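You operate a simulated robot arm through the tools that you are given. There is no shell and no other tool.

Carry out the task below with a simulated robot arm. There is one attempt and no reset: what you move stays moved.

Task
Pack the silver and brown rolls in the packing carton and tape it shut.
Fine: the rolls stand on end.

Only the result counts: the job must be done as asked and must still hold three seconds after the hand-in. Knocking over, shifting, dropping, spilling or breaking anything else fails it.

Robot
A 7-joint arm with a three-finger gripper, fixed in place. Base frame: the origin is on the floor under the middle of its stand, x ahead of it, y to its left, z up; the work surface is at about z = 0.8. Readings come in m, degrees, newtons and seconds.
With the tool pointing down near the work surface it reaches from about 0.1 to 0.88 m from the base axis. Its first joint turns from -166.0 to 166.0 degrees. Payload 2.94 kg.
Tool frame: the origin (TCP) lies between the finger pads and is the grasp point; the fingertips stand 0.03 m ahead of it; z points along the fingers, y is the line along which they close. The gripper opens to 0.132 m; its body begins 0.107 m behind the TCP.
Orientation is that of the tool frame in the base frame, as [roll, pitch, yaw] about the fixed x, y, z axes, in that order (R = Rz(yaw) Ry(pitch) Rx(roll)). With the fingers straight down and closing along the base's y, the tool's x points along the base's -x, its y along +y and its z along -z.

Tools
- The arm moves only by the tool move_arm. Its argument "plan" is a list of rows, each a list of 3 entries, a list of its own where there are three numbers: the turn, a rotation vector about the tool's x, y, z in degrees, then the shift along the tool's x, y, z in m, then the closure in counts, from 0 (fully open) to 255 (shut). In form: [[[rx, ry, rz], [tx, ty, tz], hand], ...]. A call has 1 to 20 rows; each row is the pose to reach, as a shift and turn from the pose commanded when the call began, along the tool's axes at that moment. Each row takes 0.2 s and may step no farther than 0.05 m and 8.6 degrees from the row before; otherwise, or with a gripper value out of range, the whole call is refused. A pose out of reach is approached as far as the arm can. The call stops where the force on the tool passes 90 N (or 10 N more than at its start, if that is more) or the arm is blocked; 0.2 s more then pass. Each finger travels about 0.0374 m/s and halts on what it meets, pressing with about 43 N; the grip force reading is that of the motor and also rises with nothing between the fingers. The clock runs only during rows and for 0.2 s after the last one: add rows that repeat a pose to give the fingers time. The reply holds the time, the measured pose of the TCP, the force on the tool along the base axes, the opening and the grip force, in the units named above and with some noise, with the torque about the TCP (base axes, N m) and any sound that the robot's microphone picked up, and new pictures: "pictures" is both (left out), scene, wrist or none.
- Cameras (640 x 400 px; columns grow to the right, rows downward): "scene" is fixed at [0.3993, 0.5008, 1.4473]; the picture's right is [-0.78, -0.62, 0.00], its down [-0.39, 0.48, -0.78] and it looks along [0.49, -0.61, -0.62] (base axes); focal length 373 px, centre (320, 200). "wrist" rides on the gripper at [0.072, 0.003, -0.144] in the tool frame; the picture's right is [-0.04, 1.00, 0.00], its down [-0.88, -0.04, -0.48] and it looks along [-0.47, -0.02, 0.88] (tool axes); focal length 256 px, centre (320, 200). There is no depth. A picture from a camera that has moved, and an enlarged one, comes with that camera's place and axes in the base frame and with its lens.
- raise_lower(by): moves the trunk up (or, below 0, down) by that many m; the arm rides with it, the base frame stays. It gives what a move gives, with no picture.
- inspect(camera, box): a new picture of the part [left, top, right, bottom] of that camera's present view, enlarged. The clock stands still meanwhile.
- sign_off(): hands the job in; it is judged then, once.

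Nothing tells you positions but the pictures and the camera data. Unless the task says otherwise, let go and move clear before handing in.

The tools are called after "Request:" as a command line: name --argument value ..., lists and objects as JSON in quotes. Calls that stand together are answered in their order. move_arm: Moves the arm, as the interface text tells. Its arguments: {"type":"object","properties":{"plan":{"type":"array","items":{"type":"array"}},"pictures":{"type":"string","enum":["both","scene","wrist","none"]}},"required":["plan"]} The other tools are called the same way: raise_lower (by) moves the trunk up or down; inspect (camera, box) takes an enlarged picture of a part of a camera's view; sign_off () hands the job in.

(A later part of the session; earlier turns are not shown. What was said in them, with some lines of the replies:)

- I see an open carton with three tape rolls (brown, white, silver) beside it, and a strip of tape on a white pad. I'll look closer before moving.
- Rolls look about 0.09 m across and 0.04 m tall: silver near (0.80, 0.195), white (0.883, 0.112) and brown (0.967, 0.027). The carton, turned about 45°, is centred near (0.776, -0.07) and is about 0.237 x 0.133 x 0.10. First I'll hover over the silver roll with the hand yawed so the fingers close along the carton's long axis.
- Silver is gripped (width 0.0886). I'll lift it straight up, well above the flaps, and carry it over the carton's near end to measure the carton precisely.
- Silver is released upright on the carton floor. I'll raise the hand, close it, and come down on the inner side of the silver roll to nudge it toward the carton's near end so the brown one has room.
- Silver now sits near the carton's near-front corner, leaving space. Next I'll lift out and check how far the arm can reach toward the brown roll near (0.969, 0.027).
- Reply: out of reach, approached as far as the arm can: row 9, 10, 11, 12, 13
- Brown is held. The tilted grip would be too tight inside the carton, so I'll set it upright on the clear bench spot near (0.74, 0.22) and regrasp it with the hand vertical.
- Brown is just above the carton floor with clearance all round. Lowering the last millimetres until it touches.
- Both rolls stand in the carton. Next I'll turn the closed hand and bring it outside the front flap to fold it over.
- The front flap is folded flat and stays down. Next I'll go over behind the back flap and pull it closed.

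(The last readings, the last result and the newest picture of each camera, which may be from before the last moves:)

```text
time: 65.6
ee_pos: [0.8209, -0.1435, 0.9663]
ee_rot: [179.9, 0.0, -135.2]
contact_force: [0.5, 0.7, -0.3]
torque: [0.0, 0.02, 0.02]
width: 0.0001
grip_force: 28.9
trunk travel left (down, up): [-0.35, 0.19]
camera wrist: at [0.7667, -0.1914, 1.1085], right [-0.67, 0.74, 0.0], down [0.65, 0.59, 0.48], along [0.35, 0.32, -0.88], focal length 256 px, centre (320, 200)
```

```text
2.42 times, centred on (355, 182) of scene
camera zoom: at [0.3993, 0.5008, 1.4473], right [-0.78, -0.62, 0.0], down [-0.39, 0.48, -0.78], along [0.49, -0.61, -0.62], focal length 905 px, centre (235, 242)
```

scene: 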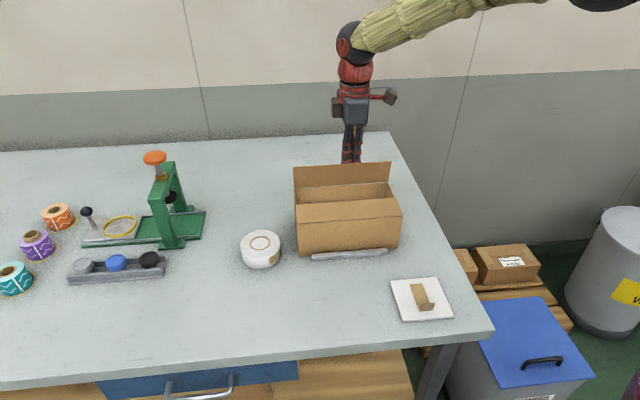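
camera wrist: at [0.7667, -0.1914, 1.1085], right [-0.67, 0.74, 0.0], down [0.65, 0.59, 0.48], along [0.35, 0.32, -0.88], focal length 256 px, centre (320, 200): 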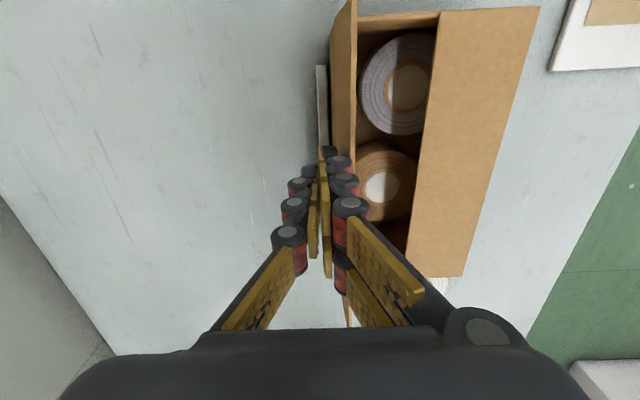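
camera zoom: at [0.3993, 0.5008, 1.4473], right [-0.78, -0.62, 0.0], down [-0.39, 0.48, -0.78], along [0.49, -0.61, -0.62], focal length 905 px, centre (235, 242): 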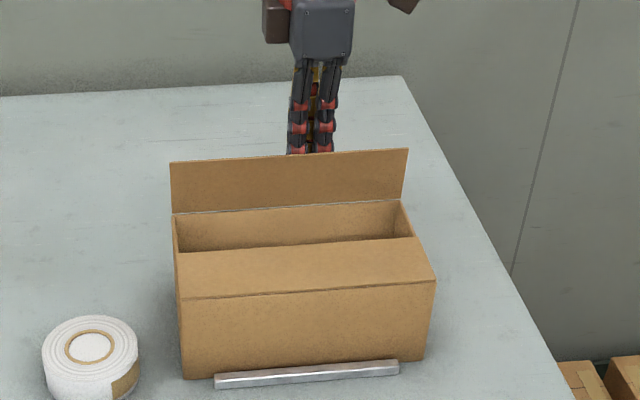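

Request:
move_arm --plan '[[[0, 0, 0], [0, 0.012, 0], 255], [[0, 0, 0], [0, 0.022, 0], 255], [[0, 0, 0], [0, 0.03, 0.005], 255], [[0, 0, 0], [0, 0.038, 0.011], 255], [[0, 0, 0], [0, 0.045, 0.017], 255], [[0, 0, 0], [0, 0.05, 0.022], 255], [[0, 0, 0], [0, 0.05, 0.027], 255], [[0, 0, 0], [0, 0.051, 0.031], 255], [[0, 0, 0], [0, 0.051, 0.034], 255], [[0, 0, 0], [0, 0.051, 0.034], 255]]' --pictures "both"

Request:
inspect --camera "scene" --box '[280, 120, 430, 265]'

```text
time: 67.8
ee_pos: [0.7848, -0.1062, 0.933]
ee_rot: [-180.0, 0.0, -135.3]
contact_force: [-0.2, -0.2, 6.0]
torque: [0.0, 0.0, -0.01]
width: 0.006
grip_force: 29.0
trunk travel left (down, up): [-0.35, 0.19]
camera wrist: at [0.7305, -0.154, 1.0752], right [-0.67, 0.74, 0.0], down [0.65, 0.59, 0.48], along [0.35, 0.32, -0.88], focal length 256 px, centre (320, 200)
```

scene: 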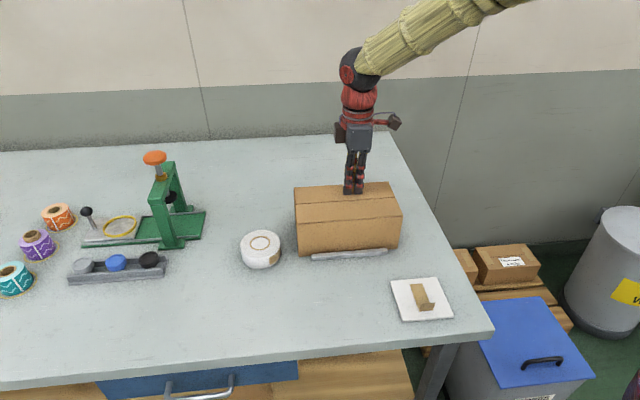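
wrist: 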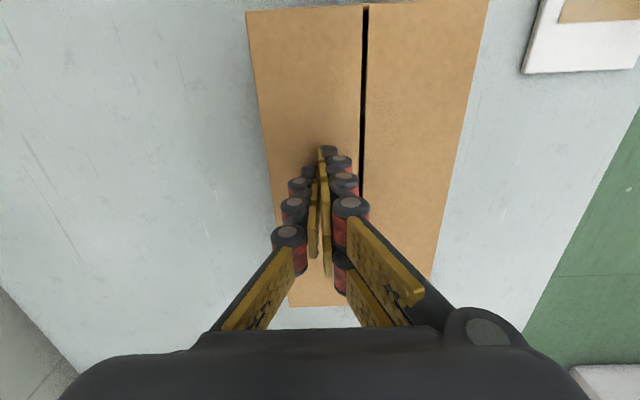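

```text
2.76 times, centred on (355, 192) of scene
camera zoom: at [0.3993, 0.5008, 1.4473], right [-0.78, -0.62, 0.0], down [-0.39, 0.48, -0.78], along [0.49, -0.61, -0.62], focal length 1030 px, centre (223, 221)
```

zoom: 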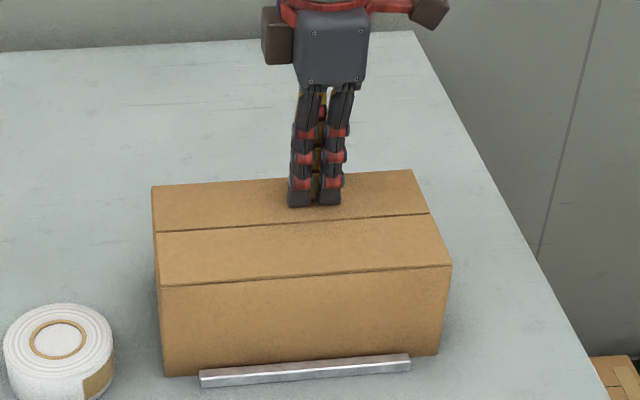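

Both flaps are down and meeting along the seam. Now I'll raise the hand and hover over the tape strip on its white pad near (0.51, 0.02).

Request:
move_arm --plan '[[[0, 0, 0], [0, 0, -0.03], 255], [[0, 0, 0], [0, 0, -0.07], 255], [[0, 0, 0], [0, 0, -0.11], 255], [[0, 0, 0], [0.0151, 0.0404, -0.11], 255], [[0, 0, 0], [0.0302, 0.0807, -0.11], 255], [[0, 0, 0], [0.0453, 0.1211, -0.11], 255], [[0, 0, 0], [0.0603, 0.1614, -0.11], 200], [[0, 0, 0], [0.0754, 0.2018, -0.11], 180], [[0, 0, 0], [0.0905, 0.2421, -0.11], 150], [[0, 0, 0], [0.1056, 0.2825, -0.1], 150], [[0, 0, 0], [0.1056, 0.2825, -0.07], 150], [[0, 0, 0], [0.1056, 0.2825, -0.07], 150], [[0, 0, 0], [0.1056, 0.2825, -0.07], 150]]' --pictures "both"

Request:
inspect --camera "wrist" --box '[220, 80, 420, 280]'

Request:
inspect --camera "scene" --box '[280, 140, 470, 330]'

```text
time: 70.6
ee_pos: [0.5094, 0.0206, 1.0027]
ee_rot: [-180.0, 0.1, -135.2]
contact_force: [0.5, -0.4, -0.6]
torque: [0.01, -0.04, -0.03]
width: 0.0542
grip_force: 0.1
trunk travel left (down, up): [-0.35, 0.19]
camera wrist: at [0.4555, -0.0283, 1.1457], right [-0.67, 0.74, 0.0], down [0.65, 0.59, 0.48], along [0.35, 0.32, -0.88], focal length 256 px, centre (320, 200)
```

scene: 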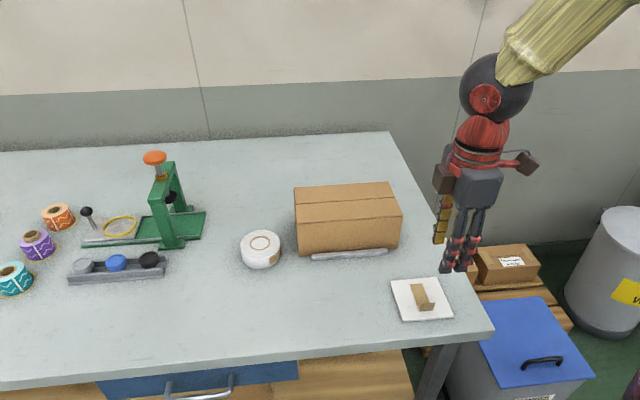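
wrist: 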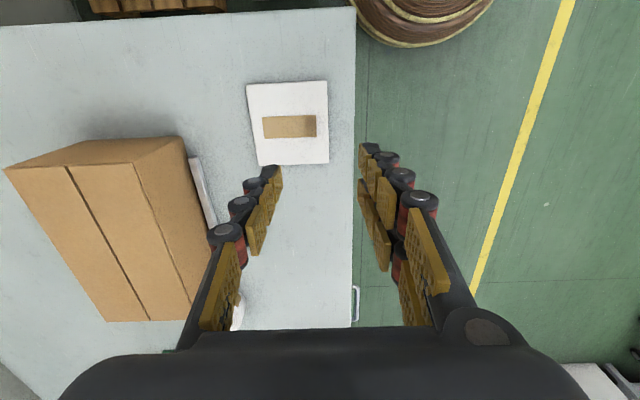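

```text
2.00 times, centred on (320, 180) of wrist
camera zoom: at [0.4555, -0.0283, 1.1457], right [-0.67, 0.74, 0.0], down [0.65, 0.59, 0.48], along [0.35, 0.32, -0.88], focal length 512 px, centre (320, 240)
```

zoom: 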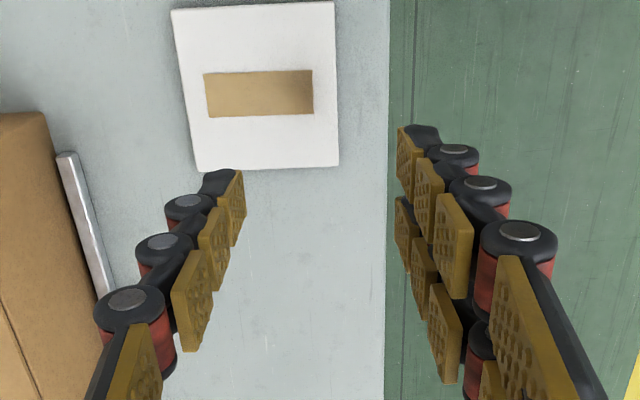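

```text
2.11 times, centred on (375, 235) of scene
camera zoom: at [0.3993, 0.5008, 1.4473], right [-0.78, -0.62, 0.0], down [-0.39, 0.48, -0.78], along [0.49, -0.61, -0.62], focal length 786 px, centre (204, 126)
```

zoom: 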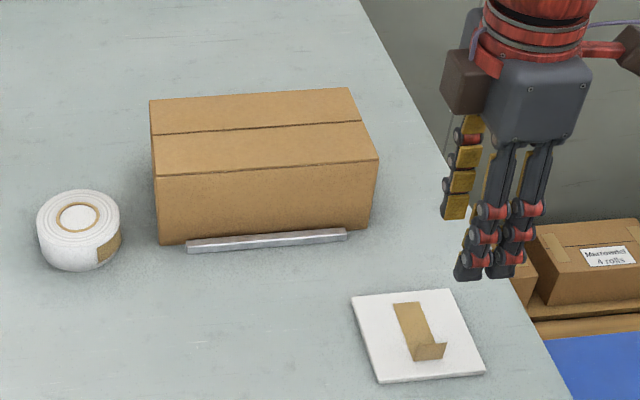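

Request:
move_arm --plan '[[[0, 0, 0], [0, 0, 0.04], 150], [[0, 0, 0], [0, 0, 0.08], 150], [[0, 0, 0], [0, 0, 0.11], 150], [[0, 0, 0], [0, 0, 0.11], 150], [[0, 0, 0], [0, 0, 0.11], 150]]' --pictures "both"

Request:
inspect --camera "wrist" --box '[220, 80, 420, 230]'

Request:
inspect --camera "scene" --box '[370, 200, 490, 330]'

```text
time: 71.8
ee_pos: [0.5116, 0.02, 0.8913]
ee_rot: [179.9, 0.0, -135.2]
contact_force: [-0.1, -0.2, 0.0]
torque: [0.02, -0.03, 0.01]
width: 0.0546
grip_force: 0.0
trunk travel left (down, up): [-0.35, 0.19]
camera wrist: at [0.4571, -0.0283, 1.0347], right [-0.67, 0.74, 0.0], down [0.65, 0.59, 0.48], along [0.35, 0.32, -0.88], focal length 256 px, centre (320, 200)
```

scene: 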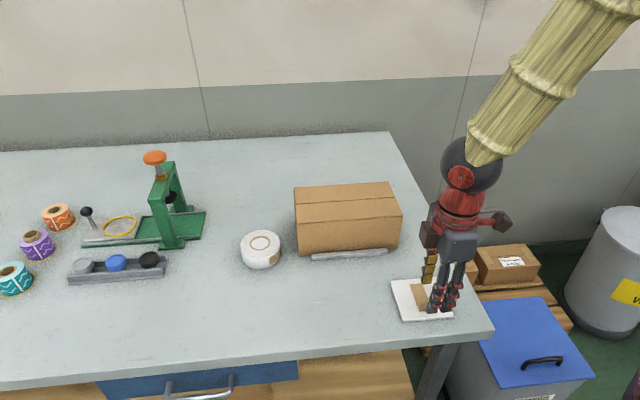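
wrist: 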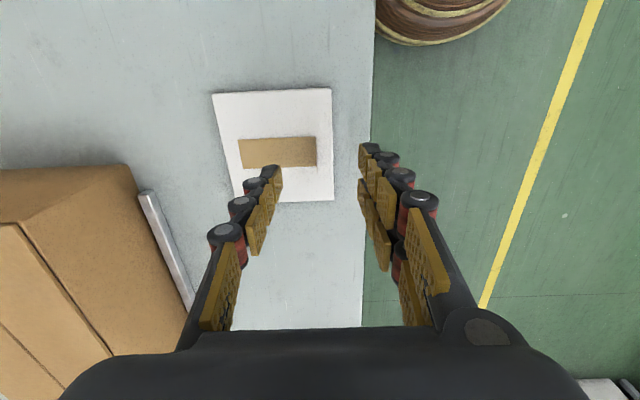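

```text
2.67 times, centred on (320, 155) of wrist
camera zoom: at [0.4571, -0.0283, 1.0347], right [-0.67, 0.74, 0.0], down [0.65, 0.59, 0.48], along [0.35, 0.32, -0.88], focal length 683 px, centre (320, 320)
```

zoom: 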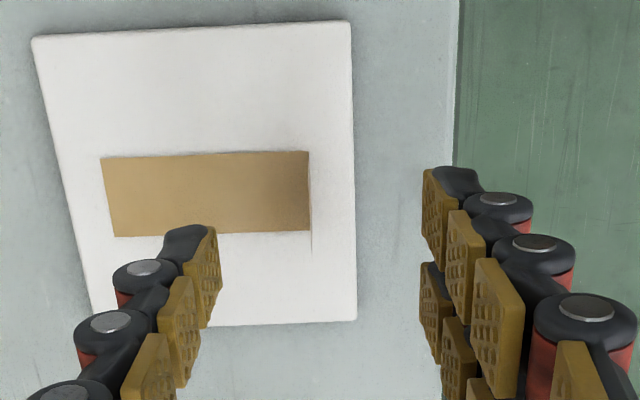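

```text
3.08 times, centred on (430, 265) of scene
camera zoom: at [0.3993, 0.5008, 1.4473], right [-0.78, -0.62, 0.0], down [-0.39, 0.48, -0.78], along [0.49, -0.61, -0.62], focal length 1148 px, centre (-18, 0)
```

zoom: 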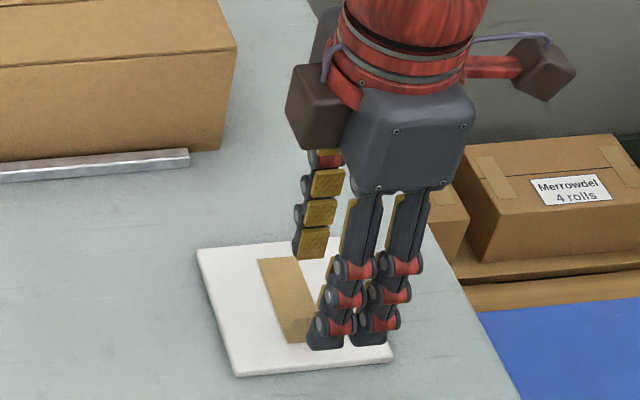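

Request:
move_arm --plan '[[[0, 0, 0], [0.002, -0.0035, 0.01], 200], [[0, 0, 0], [0.002, -0.0035, 0.025], 200], [[0, 0, 0], [0.002, -0.0035, 0.025], 200], [[0, 0, 0], [0.002, -0.0035, 0.025], 200]]' --pictures "both"

Request:
inspect --camera "wrist" --box '[220, 100, 420, 230]'

Request:
inspect --camera "scene" --box '[380, 250, 470, 330]'

```text
time: 72.8
ee_pos: [0.5131, 0.0165, 0.8672]
ee_rot: [180.0, 0.0, -135.2]
contact_force: [0.0, 0.0, 0.8]
torque: [-0.01, 0.0, -0.02]
width: 0.0284
grip_force: 0.1
trunk travel left (down, up): [-0.35, 0.19]
camera wrist: at [0.4583, -0.0325, 1.0099], right [-0.67, 0.74, 0.0], down [0.65, 0.59, 0.48], along [0.35, 0.32, -0.88], focal length 256 px, centre (320, 200)
```

scene: 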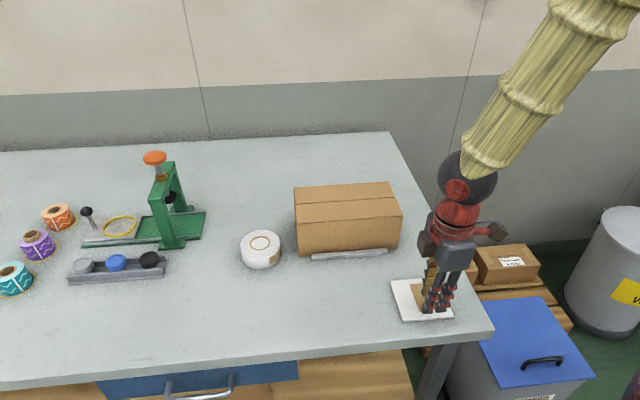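
wrist: 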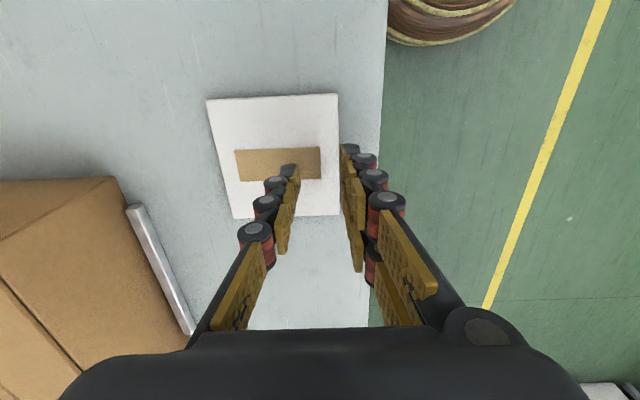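

```text
3.08 times, centred on (320, 165) of wrist
camera zoom: at [0.4583, -0.0325, 1.0099], right [-0.67, 0.74, 0.0], down [0.65, 0.59, 0.48], along [0.35, 0.32, -0.88], focal length 788 px, centre (320, 308)
```

zoom: 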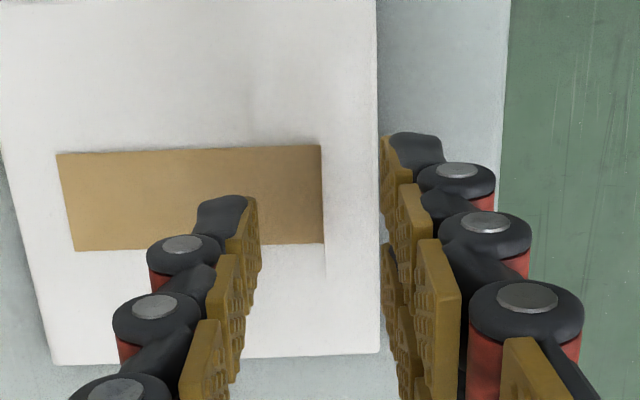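

```text
5.00 times, centred on (425, 290) of scene
camera zoom: at [0.3993, 0.5008, 1.4473], right [-0.78, -0.62, 0.0], down [-0.39, 0.48, -0.78], along [0.49, -0.61, -0.62], focal length 1866 px, centre (-205, -250)
```

zoom: 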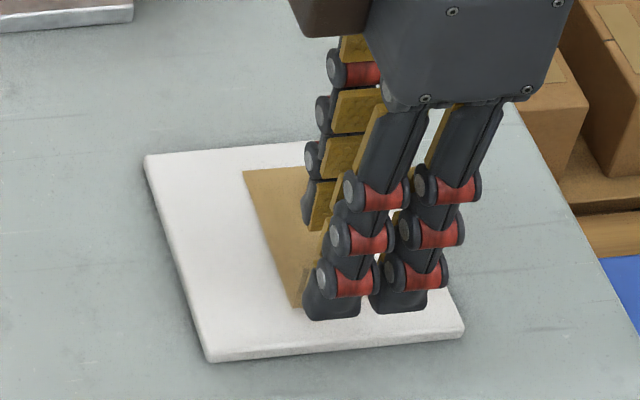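

Request:
move_arm --plan '[[[0, 0, 0], [0, 0.0005, 0.012], 200], [[0, 0, 0], [0, 0.0005, 0.02], 200], [[0, 0, 0], [0, 0.0005, 0.024], 200], [[0, 0, 0], [0, 0.0005, 0.026], 200], [[0, 0, 0], [0, 0.0005, 0.026], 200]]' --pictures "both"

Request:
inspect --camera "wrist" --box '[220, 100, 420, 230]'

Request:
inspect --camera "scene" --box '[380, 250, 470, 330]'

```text
time: 74.0
ee_pos: [0.5131, 0.0158, 0.8399]
ee_rot: [179.9, 0.0, -135.2]
contact_force: [-0.2, -0.5, 1.2]
torque: [0.01, -0.03, 0.01]
width: 0.0286
grip_force: 0.1
trunk travel left (down, up): [-0.35, 0.19]
camera wrist: at [0.4581, -0.0322, 0.9835], right [-0.67, 0.74, 0.0], down [0.65, 0.59, 0.48], along [0.35, 0.32, -0.88], focal length 256 px, centre (320, 200)
```

scene: 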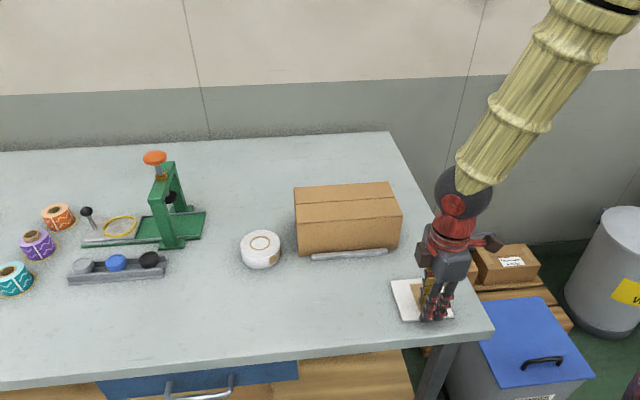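
wrist: 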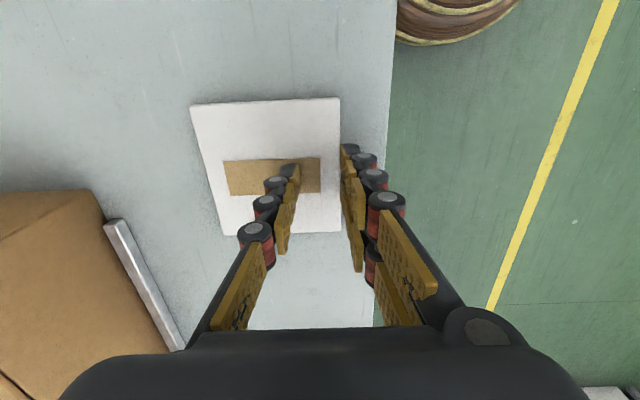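

```text
3.08 times, centred on (320, 165) of wrist
camera zoom: at [0.4581, -0.0322, 0.9835], right [-0.67, 0.74, 0.0], down [0.65, 0.59, 0.48], along [0.35, 0.32, -0.88], focal length 788 px, centre (320, 308)
```

zoom: 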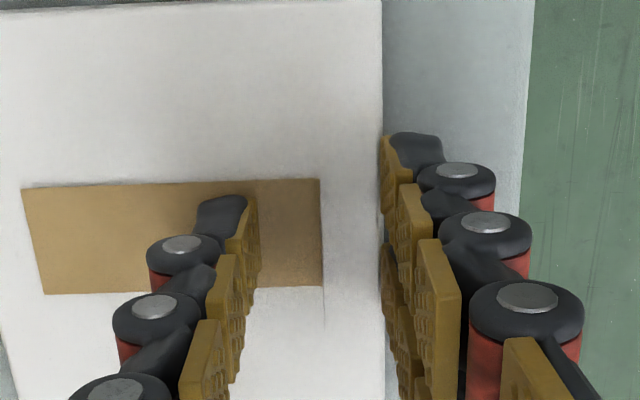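

```text
5.00 times, centred on (425, 290) of scene
camera zoom: at [0.3993, 0.5008, 1.4473], right [-0.78, -0.62, 0.0], down [-0.39, 0.48, -0.78], along [0.49, -0.61, -0.62], focal length 1866 px, centre (-205, -250)
```

zoom: 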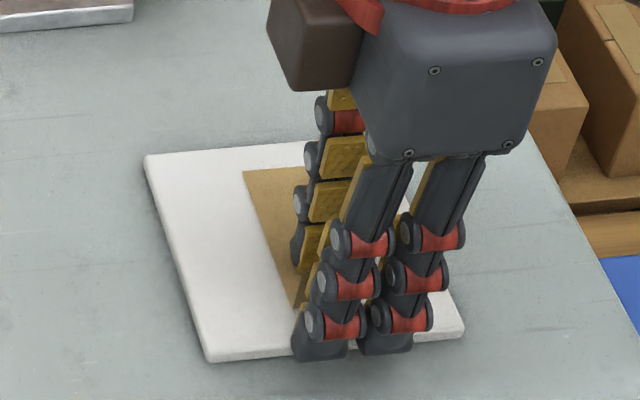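

Request:
move_arm --plan '[[[0, 0, 0], [0.0015, 0, 0], 225], [[0, 0, 0], [0.0015, 0, 0], 255], [[0, 0, 0], [0.0015, 0, 0], 255], [[0, 0, 0], [0.0015, 0, 0], 255], [[0, 0, 0], [0.0015, 0, 0], 255], [[0, 0, 0], [0.0015, 0, 0], 255]]' --pictures "both"

Request:
inspect --camera "wrist" --box '[220, 100, 420, 230]'

Request:
inspect --camera "scene" --box '[380, 250, 470, 330]'

```text
time: 75.4
ee_pos: [0.5106, 0.0151, 0.8392]
ee_rot: [180.0, -0.1, -135.2]
contact_force: [0.2, -0.4, 0.0]
torque: [-0.05, -0.01, 0.0]
width: 0.0059
grip_force: 30.7
trunk travel left (down, up): [-0.35, 0.19]
camera wrist: at [0.4571, -0.0333, 0.9835], right [-0.67, 0.74, 0.0], down [0.65, 0.59, 0.48], along [0.35, 0.32, -0.88], focal length 256 px, centre (320, 200)
```

scene: 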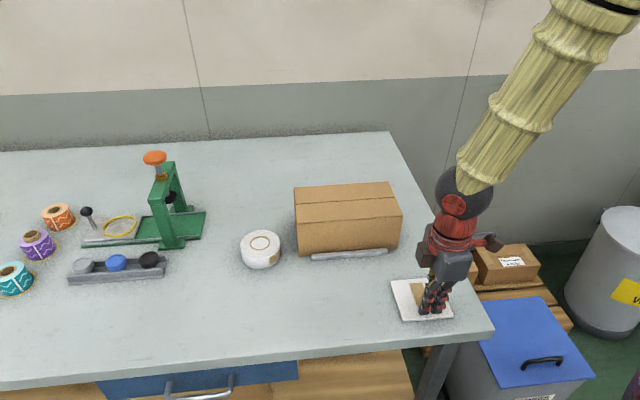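
wrist: 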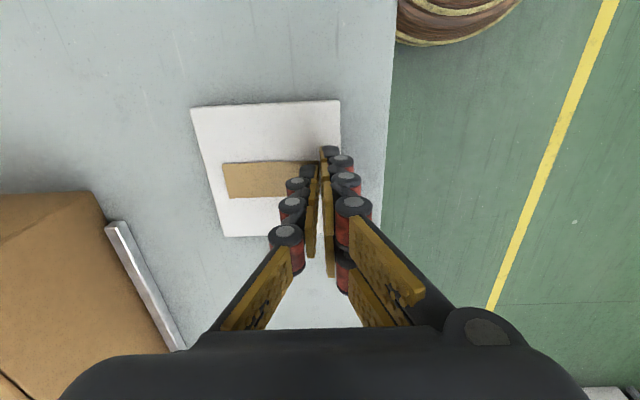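

```text
3.08 times, centred on (320, 165) of wrist
camera zoom: at [0.4571, -0.0333, 0.9835], right [-0.67, 0.74, 0.0], down [0.65, 0.59, 0.48], along [0.35, 0.32, -0.88], focal length 788 px, centre (320, 308)
```

zoom: 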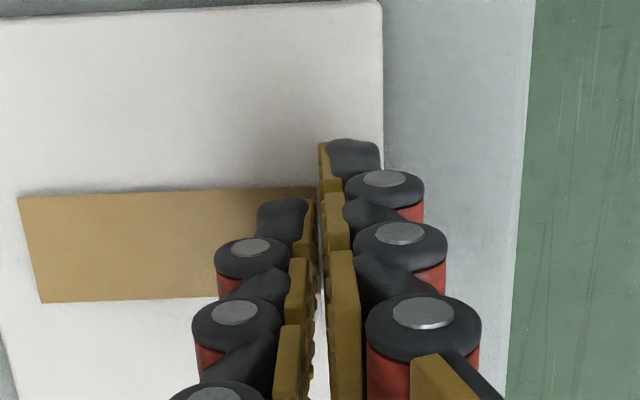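

```text
5.00 times, centred on (425, 290) of scene
camera zoom: at [0.3993, 0.5008, 1.4473], right [-0.78, -0.62, 0.0], down [-0.39, 0.48, -0.78], along [0.49, -0.61, -0.62], focal length 1866 px, centre (-205, -250)
```

zoom: 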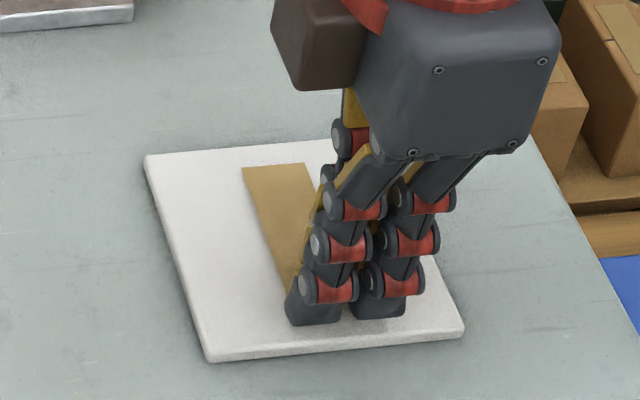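

Request:
move_arm --plan '[[[0, 0, 0], [0, 0, -0.005], 255], [[0, 0, 0], [0, 0, -0.015], 255], [[0, 0, 0], [0, 0, -0.03], 255], [[0, 0, 0], [0, 0, -0.05], 255], [[0, 0, 0], [0, 0, -0.05], 255]]' --pictures "both"

Request:
inspect --camera "wrist" --box '[180, 80, 420, 240]'

Request:
inspect --camera "scene" --box '[370, 230, 480, 330]'

```text
time: 76.6
ee_pos: [0.5103, 0.0156, 0.8915]
ee_rot: [180.0, 0.0, -135.2]
contact_force: [-0.2, 0.3, -0.3]
torque: [0.0, -0.02, 0.02]
width: 0.0061
grip_force: 30.8
trunk travel left (down, up): [-0.35, 0.19]
camera wrist: at [0.4566, -0.0335, 1.0343], right [-0.67, 0.74, 0.0], down [0.65, 0.59, 0.48], along [0.35, 0.32, -0.88], focal length 256 px, centre (320, 200)
```

scene: 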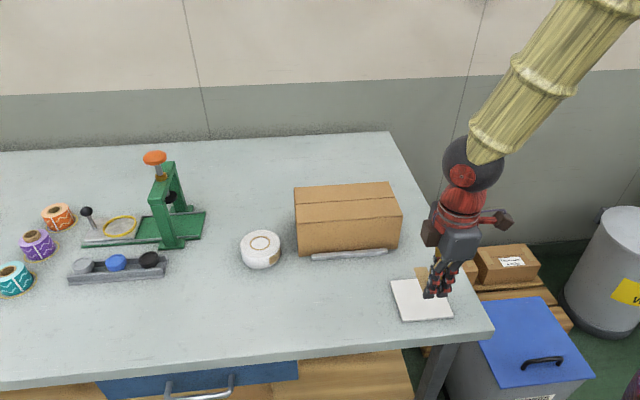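
wrist: 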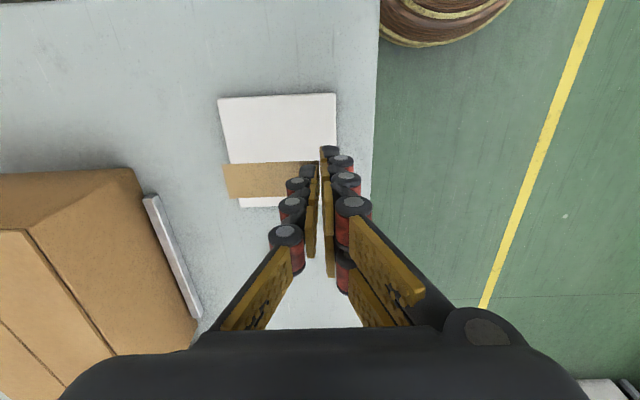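

```text
2.50 times, centred on (300, 160) of wrist
camera zoom: at [0.4566, -0.0335, 1.0343], right [-0.67, 0.74, 0.0], down [0.65, 0.59, 0.48], along [0.35, 0.32, -0.88], focal length 640 px, centre (370, 300)
```

zoom: 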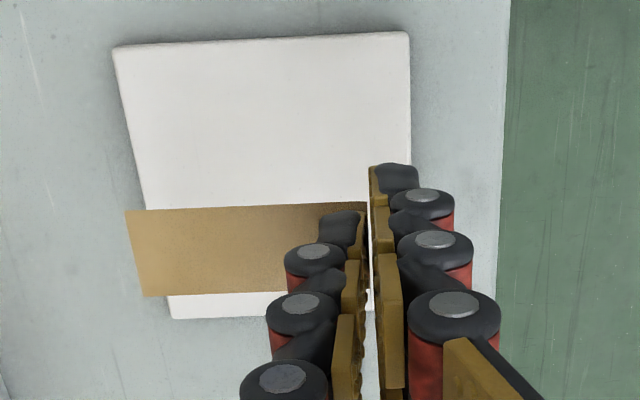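

```text
4.00 times, centred on (425, 280) of scene
camera zoom: at [0.3993, 0.5008, 1.4473], right [-0.78, -0.62, 0.0], down [-0.39, 0.48, -0.78], along [0.49, -0.61, -0.62], focal length 1493 px, centre (-100, -120)
```

zoom: 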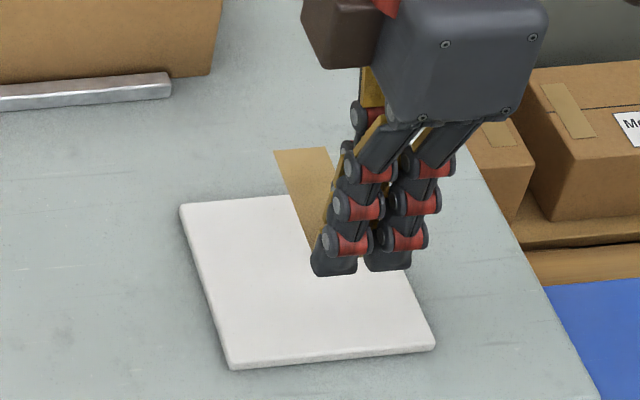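

The tape strip is held by its tab and came off the pad level. I'll carry it over the carton so that it spans the seam.

Request:
move_arm --plan '[[[0, 0, 0], [0, 0, -0.035], 255], [[0, 0, 0], [0, 0, -0.07], 255], [[0, 0, 0], [0, 0, -0.108], 255], [[0, 0, 0], [-0.0215, -0.0356, -0.108], 255], [[0, 0, 0], [-0.0429, -0.0712, -0.108], 255], [[0, 0, 0], [-0.0644, -0.1069, -0.108], 255], [[0, 0, 0], [-0.0859, -0.1425, -0.108], 255], [[0, 0, 0], [-0.1073, -0.1781, -0.108], 255], [[0, 0, 0], [-0.1288, -0.2137, -0.108], 255], [[0, 0, 0], [-0.1288, -0.2137, -0.108], 255], [[0, 0, 0], [-0.1288, -0.2137, -0.09], 255], [[0, 0, 0], [-0.1288, -0.2137, -0.09], 255]]' --pictures "both"

Request:
inspect --camera "wrist" --box '[180, 60, 460, 260]'

Request:
inspect --camera "scene" --box '[280, 130, 430, 265]'

```text
time: 79.2
ee_pos: [0.7553, -0.0461, 0.9793]
ee_rot: [180.0, -0.1, -135.1]
contact_force: [0.0, -0.3, -0.5]
torque: [0.02, 0.0, 0.02]
width: 0.0061
grip_force: 30.1
trunk travel left (down, up): [-0.35, 0.19]
camera wrist: at [0.7004, -0.0945, 1.1231], right [-0.67, 0.74, 0.0], down [0.65, 0.59, 0.48], along [0.35, 0.32, -0.88], focal length 256 px, centre (320, 200)
```

scene: 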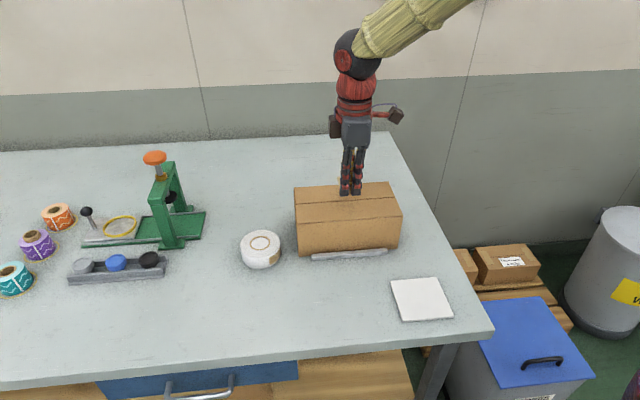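
wrist: 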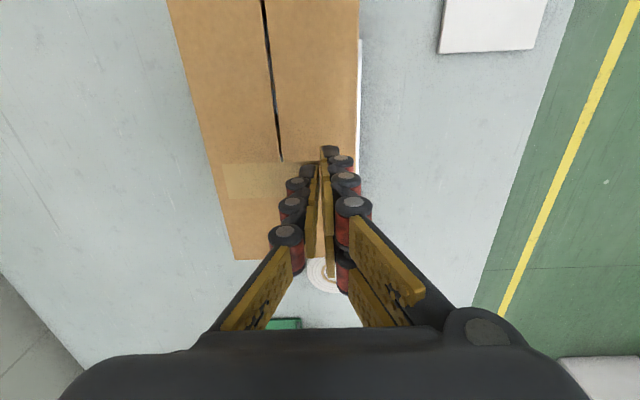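

```text
2.00 times, centred on (320, 160) of wrist
camera zoom: at [0.7004, -0.0945, 1.1231], right [-0.67, 0.74, 0.0], down [0.65, 0.59, 0.48], along [0.35, 0.32, -0.88], focal length 512 px, centre (320, 280)
```

zoom: 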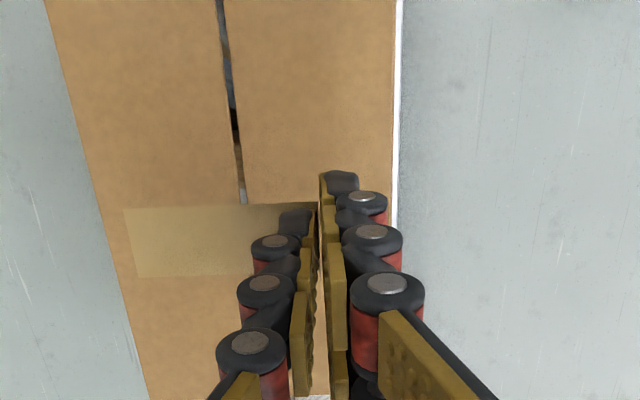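

```text
2.96 times, centred on (355, 198) of scene
camera zoom: at [0.3993, 0.5008, 1.4473], right [-0.78, -0.62, 0.0], down [-0.39, 0.48, -0.78], along [0.49, -0.61, -0.62], focal length 1106 px, centre (216, 207)
```

zoom: 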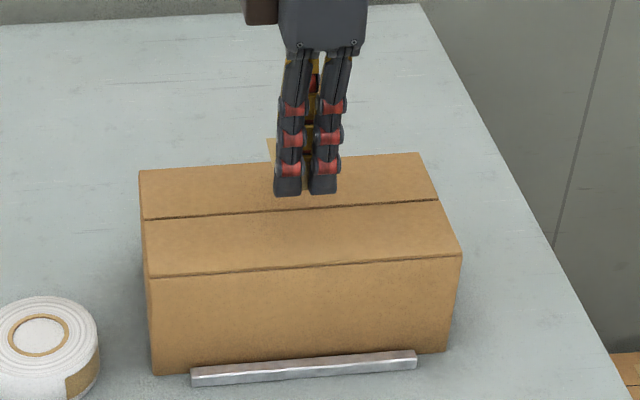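

Request:
move_arm --plan '[[[0, 0, 0], [0, 0, 0.015], 255], [[0, 0, 0], [0, 0, 0.03], 255], [[0, 0, 0], [0, 0, 0.038], 255], [[0, 0, 0], [0, 0, 0.04], 255], [[0, 0, 0], [0, 0, 0.04], 255]]' --pictures "both"

Request:
inspect --camera "wrist" --box '[180, 60, 460, 260]'

Request:
inspect --camera "scene" --box '[300, 150, 410, 250]'

```text
time: 80.4
ee_pos: [0.7518, -0.0468, 0.9397]
ee_rot: [180.0, 0.0, -135.2]
contact_force: [-0.5, 0.4, -0.9]
torque: [0.03, -0.01, -0.04]
width: 0.0057
grip_force: 30.4
trunk travel left (down, up): [-0.35, 0.19]
camera wrist: at [0.6984, -0.0952, 1.0829], right [-0.67, 0.74, 0.0], down [0.65, 0.59, 0.48], along [0.35, 0.32, -0.88], focal length 256 px, centre (320, 200)
```

scene: 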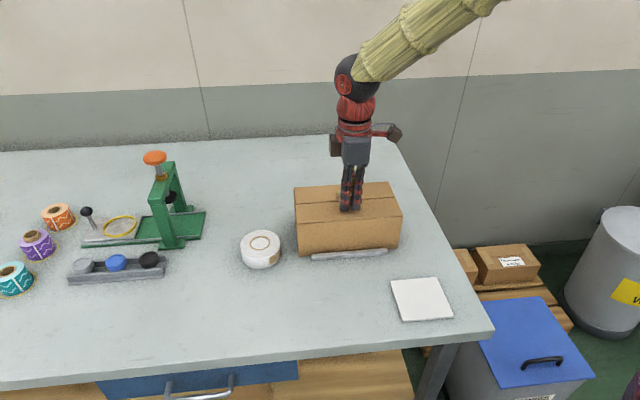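
wrist: 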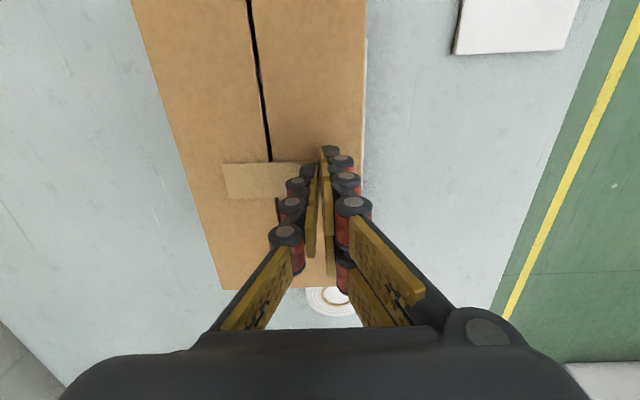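

```text
2.00 times, centred on (320, 160) of wrist
camera zoom: at [0.6984, -0.0952, 1.0829], right [-0.67, 0.74, 0.0], down [0.65, 0.59, 0.48], along [0.35, 0.32, -0.88], focal length 512 px, centre (320, 280)
```

zoom: 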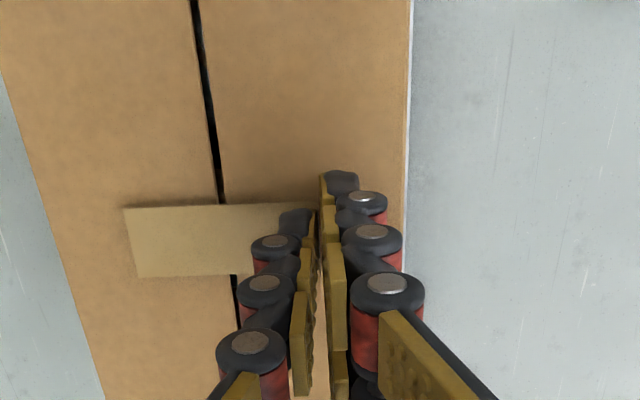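

```text
4.00 times, centred on (355, 200) of scene
camera zoom: at [0.3993, 0.5008, 1.4473], right [-0.78, -0.62, 0.0], down [-0.39, 0.48, -0.78], along [0.49, -0.61, -0.62], focal length 1493 px, centre (180, 200)
```

zoom: 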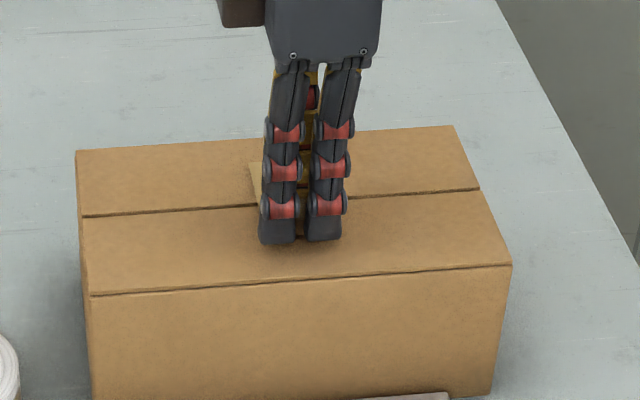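

Request:
move_arm --plan '[[[0, 0, 0], [0, 0, 0.002], 255], [[0, 0, 0], [0, 0, 0.004], 255], [[0, 0, 0], [0, 0, 0.005], 255], [[0, 0, 0], [0, 0, 0.005], 255]]' --pictures "none"

```text
time: 81.4
ee_pos: [0.7518, -0.0471, 0.9343]
ee_rot: [180.0, 0.0, -135.1]
contact_force: [-0.8, -0.4, 0.9]
torque: [-0.01, 0.04, 0.04]
width: 0.0
grip_force: 28.2
trunk travel left (down, up): [-0.35, 0.19]
```

Request:
inspect --camera "wrist" --box '[180, 60, 460, 260]'

Request:
inspect --camera "scene" --box '[300, 150, 410, 250]'

```text
2.00 times, centred on (320, 160) of wrist
camera zoom: at [0.6986, -0.0946, 1.0782], right [-0.67, 0.74, 0.0], down [0.65, 0.59, 0.48], along [0.35, 0.32, -0.88], focal length 512 px, centre (320, 280)
```

zoom: 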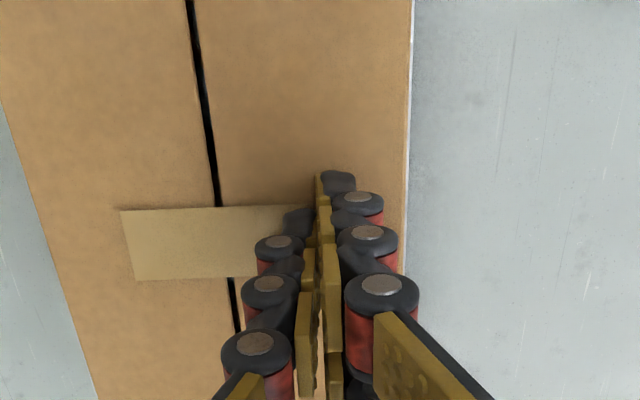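

```text
4.00 times, centred on (355, 200) of scene
camera zoom: at [0.3993, 0.5008, 1.4473], right [-0.78, -0.62, 0.0], down [-0.39, 0.48, -0.78], along [0.49, -0.61, -0.62], focal length 1493 px, centre (180, 200)
```

zoom: 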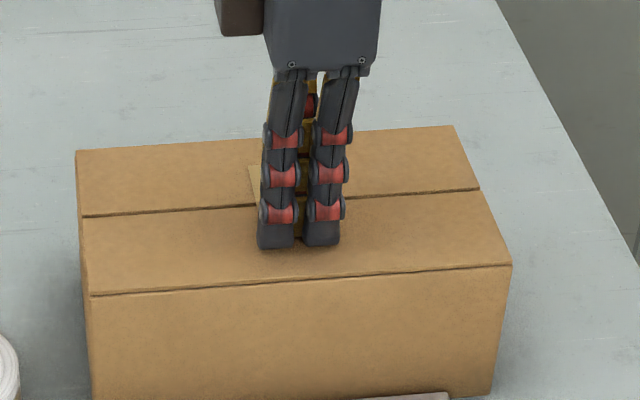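

Request:
move_arm --plan '[[[0, 0, 0], [0, 0, 0], 220], [[0, 0, 0], [0, 0, 0], 190], [[0, 0, 0], [0, 0, 0], 190], [[0, 0, 0], [0, 0, -0.01], 190], [[0, 0, 0], [0, 0, -0.03], 190], [[0, 0, 0], [0, 0, -0.07], 190], [[0, 0, 0], [0, 0, -0.11], 190], [[0, 0, 0], [0, 0, -0.11], 190]]' --pictures "both"

Request:
inspect --camera "wrist" --box '[160, 60, 400, 260]'

Request:
inspect --camera "scene" --box '[290, 150, 410, 260]'

```text
time: 83.2
ee_pos: [0.7506, -0.0452, 1.0443]
ee_rot: [179.9, -0.1, -135.2]
contact_force: [0.4, -0.4, 1.0]
torque: [0.0, -0.02, 0.01]
width: 0.0333
grip_force: 0.0
trunk travel left (down, up): [-0.35, 0.19]
camera wrist: at [0.6967, -0.0947, 1.1884], right [-0.67, 0.74, 0.0], down [0.65, 0.59, 0.47], along [0.35, 0.32, -0.88], focal length 256 px, centre (320, 200)
```

scene: 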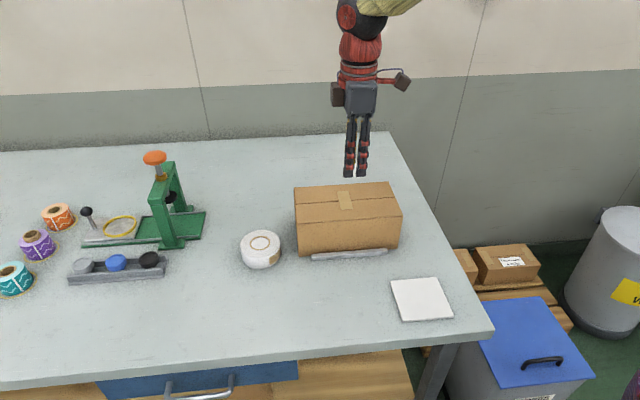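
wrist: 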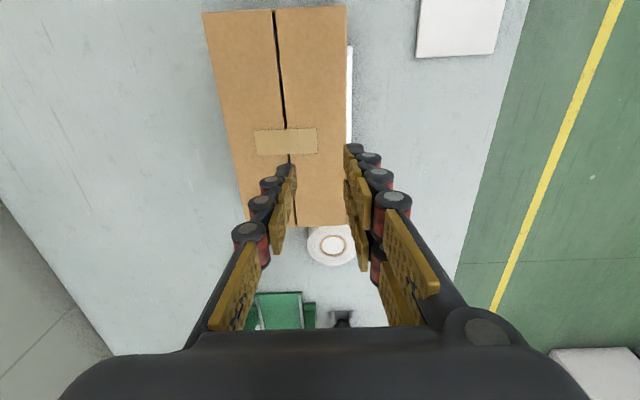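

```text
2.00 times, centred on (280, 160) of wrist
camera zoom: at [0.6967, -0.0947, 1.1884], right [-0.67, 0.74, 0.0], down [0.65, 0.59, 0.47], along [0.35, 0.32, -0.88], focal length 512 px, centre (400, 280)
```

zoom: 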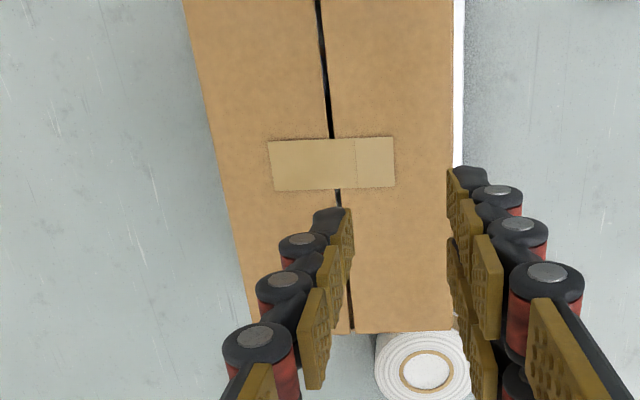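

```text
3.64 times, centred on (350, 205) of scene
camera zoom: at [0.3993, 0.5008, 1.4473], right [-0.78, -0.62, 0.0], down [-0.39, 0.48, -0.78], along [0.49, -0.61, -0.62], focal length 1357 px, centre (211, 182)
```

zoom: 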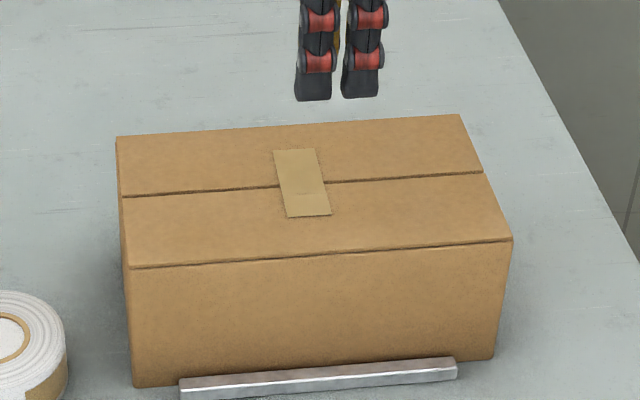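

The strip is lying flat across the seam and the tab has folded down. I'll give it one gentle press with closed fingers over the seam to bed it on both flaps.

Request:
move_arm --plan '[[[0, 0, 0], [0, -0.02, 0], 255], [[0, 0, 0], [0, -0.037, 0], 255], [[0, 0, 0], [0, -0.037, 0], 255], [[0, 0, 0], [0, -0.037, 0.04], 255], [[0, 0, 0], [0, -0.037, 0.08], 255], [[0, 0, 0], [0, -0.037, 0.105], 255], [[0, 0, 0], [0, -0.037, 0.109], 255], [[0, 0, 0], [0, -0.037, 0.111], 255], [[0, 0, 0], [0, -0.037, 0.111], 255]]' --pictures "none"

```text
time: 85.2
ee_pos: [0.7772, -0.0735, 0.934]
ee_rot: [-180.0, 0.0, -135.1]
contact_force: [0.2, 0.6, 0.0]
torque: [-0.02, 0.01, -0.02]
width: 0.0002
grip_force: 28.7
trunk travel left (down, up): [-0.35, 0.19]
```

Request:
move_arm --plan '[[[0, 0, 0], [0, 0, 0.001], 255], [[0, 0, 0], [0, 0, 0.002], 255], [[0, 0, 0], [0, 0, 0.003], 255], [[0, 0, 0], [0, 0, 0.003], 255]]' --pictures "wrist"

```text
time: 86.2
ee_pos: [0.7774, -0.0726, 0.9307]
ee_rot: [-179.9, 0.1, -135.2]
contact_force: [-0.2, -0.2, 8.8]
torque: [-0.03, 0.05, -0.03]
width: 0.0
grip_force: 28.2
trunk travel left (down, up): [-0.35, 0.19]
camera wrist: at [0.7239, -0.1209, 1.075], right [-0.67, 0.74, 0.0], down [0.65, 0.59, 0.48], along [0.35, 0.32, -0.88], focal length 256 px, centre (320, 200)
```

wrist: 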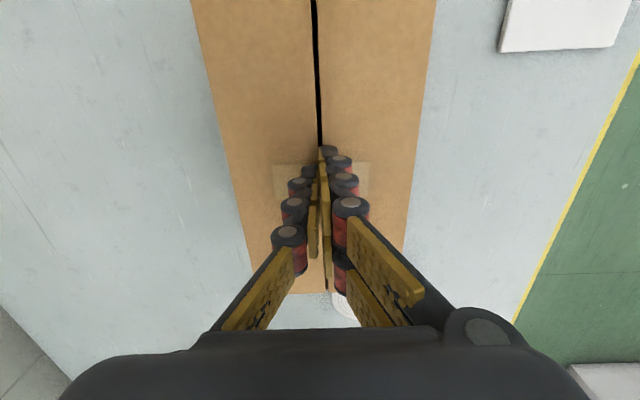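

Pressed with about 9 N across both flaps. Now I'll lift clear, back away, and check everything.

Request:
move_arm --plan '[[[0, 0, 0], [0, 0, -0.005], 255], [[0, 0, 0], [0, 0, -0.03], 255], [[0, 0, 0], [0, 0, -0.07], 255], [[0, 0, 0], [0, 0, -0.115], 255], [[0, 0, 0], [0, 0, -0.16], 255], [[0, 0, 0], [0, 0, -0.18], 255], [[0, 0, 0], [0.04, 0, -0.18], 255], [[0, 0, 0], [0.08, 0, -0.18], 255], [[0, 0, 0], [0.12, 0, -0.18], 255], [[0, 0, 0], [0.12, 0, -0.18], 255]]' --pictures "both"

Request:
inspect --camera "scene" --box '[230, 150, 460, 330]'

Request:
inspect --camera "scene" --box '[290, 160, 410, 260]'

Request:
inspect --camera "scene" --box '[0, 140, 220, 310]'

```text
time: 88.4
ee_pos: [0.6915, -0.1597, 1.11]
ee_rot: [-179.9, 0.0, -135.1]
contact_force: [-0.6, 0.1, 0.2]
torque: [0.0, -0.01, 0.02]
width: 0.0002
grip_force: 29.3
trunk travel left (down, up): [-0.35, 0.19]
camera wrist: at [0.6384, -0.2066, 1.2533], right [-0.67, 0.74, 0.0], down [0.65, 0.59, 0.48], along [0.35, 0.32, -0.88], focal length 256 px, centre (320, 200)
```

scene: 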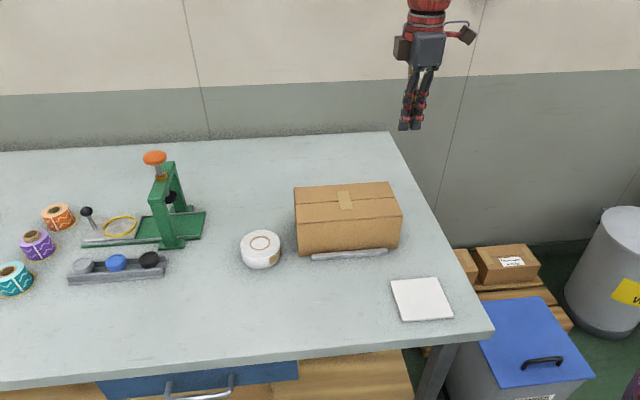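
wrist: 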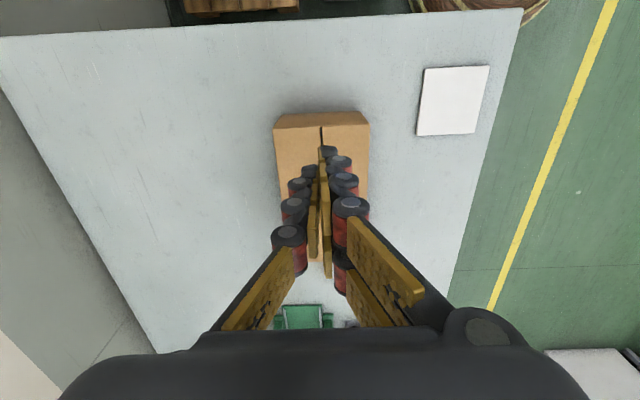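

```text
2.22 times, centred on (345, 240) of scene
camera zoom: at [0.3993, 0.5008, 1.4473], right [-0.78, -0.62, 0.0], down [-0.39, 0.48, -0.78], along [0.49, -0.61, -0.62], focal length 829 px, centre (264, 111)
```

zoom: 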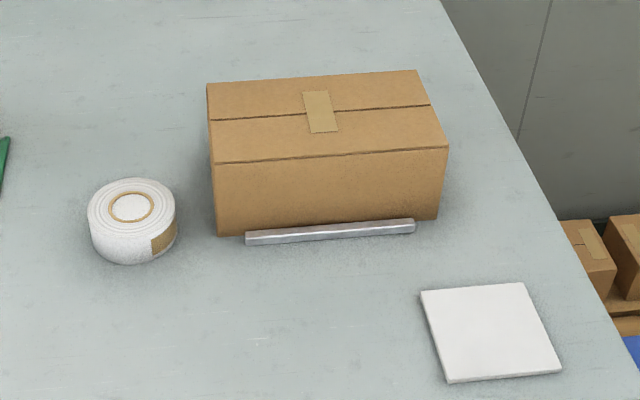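

```text
4.00 times, centred on (350, 210) of scene
camera zoom: at [0.3993, 0.5008, 1.4473], right [-0.78, -0.62, 0.0], down [-0.39, 0.48, -0.78], along [0.49, -0.61, -0.62], focal length 1493 px, centre (200, 160)
```

zoom: 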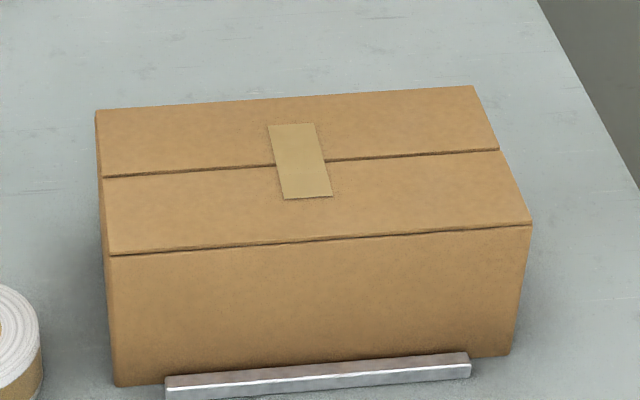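

```text
2.35 times, centred on (110, 225) of scene
camera zoom: at [0.3993, 0.5008, 1.4473], right [-0.78, -0.62, 0.0], down [-0.39, 0.48, -0.78], along [0.49, -0.61, -0.62], focal length 878 px, centre (814, 141)
```

zoom: 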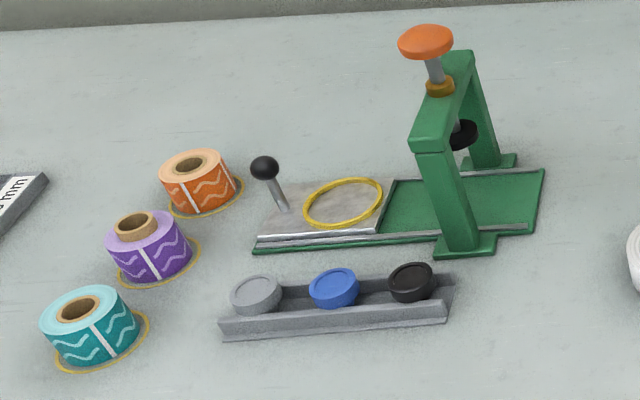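

The carton is shut, with the tape flat across the seam and the silver and brown rolls standing inside. The white roll, the pad, the bars and everything else are where they were, and the hand is empty and clear, so I'm handing in.

Request:
sign_off

```text
The job is handed in.
```

The silver and brown rolls are standing on end in the packing carton. Both flaps are closed, and the tape strip lies flat across the seam. I handed the job in after checking the final pictures.

- **Rolls:** both went in upright and sit on the carton floor. The brown roll was beyond reach with the hand vertical, so I set it down briefly on a clear spot on the bench and picked it up again.
- **Tape:** the strip sits about centred on the seam and covers part of both flaps. I pressed it once with about 9 N.
- **Everything else:** the white roll, the tape pad, the bar in front of the carton, the press and the other rolls look unmoved in the last pictures. I only saw the bar behind the carton in passing and have no before-and-after view of it.

I did not test the strip's hold by pulling on the flaps.
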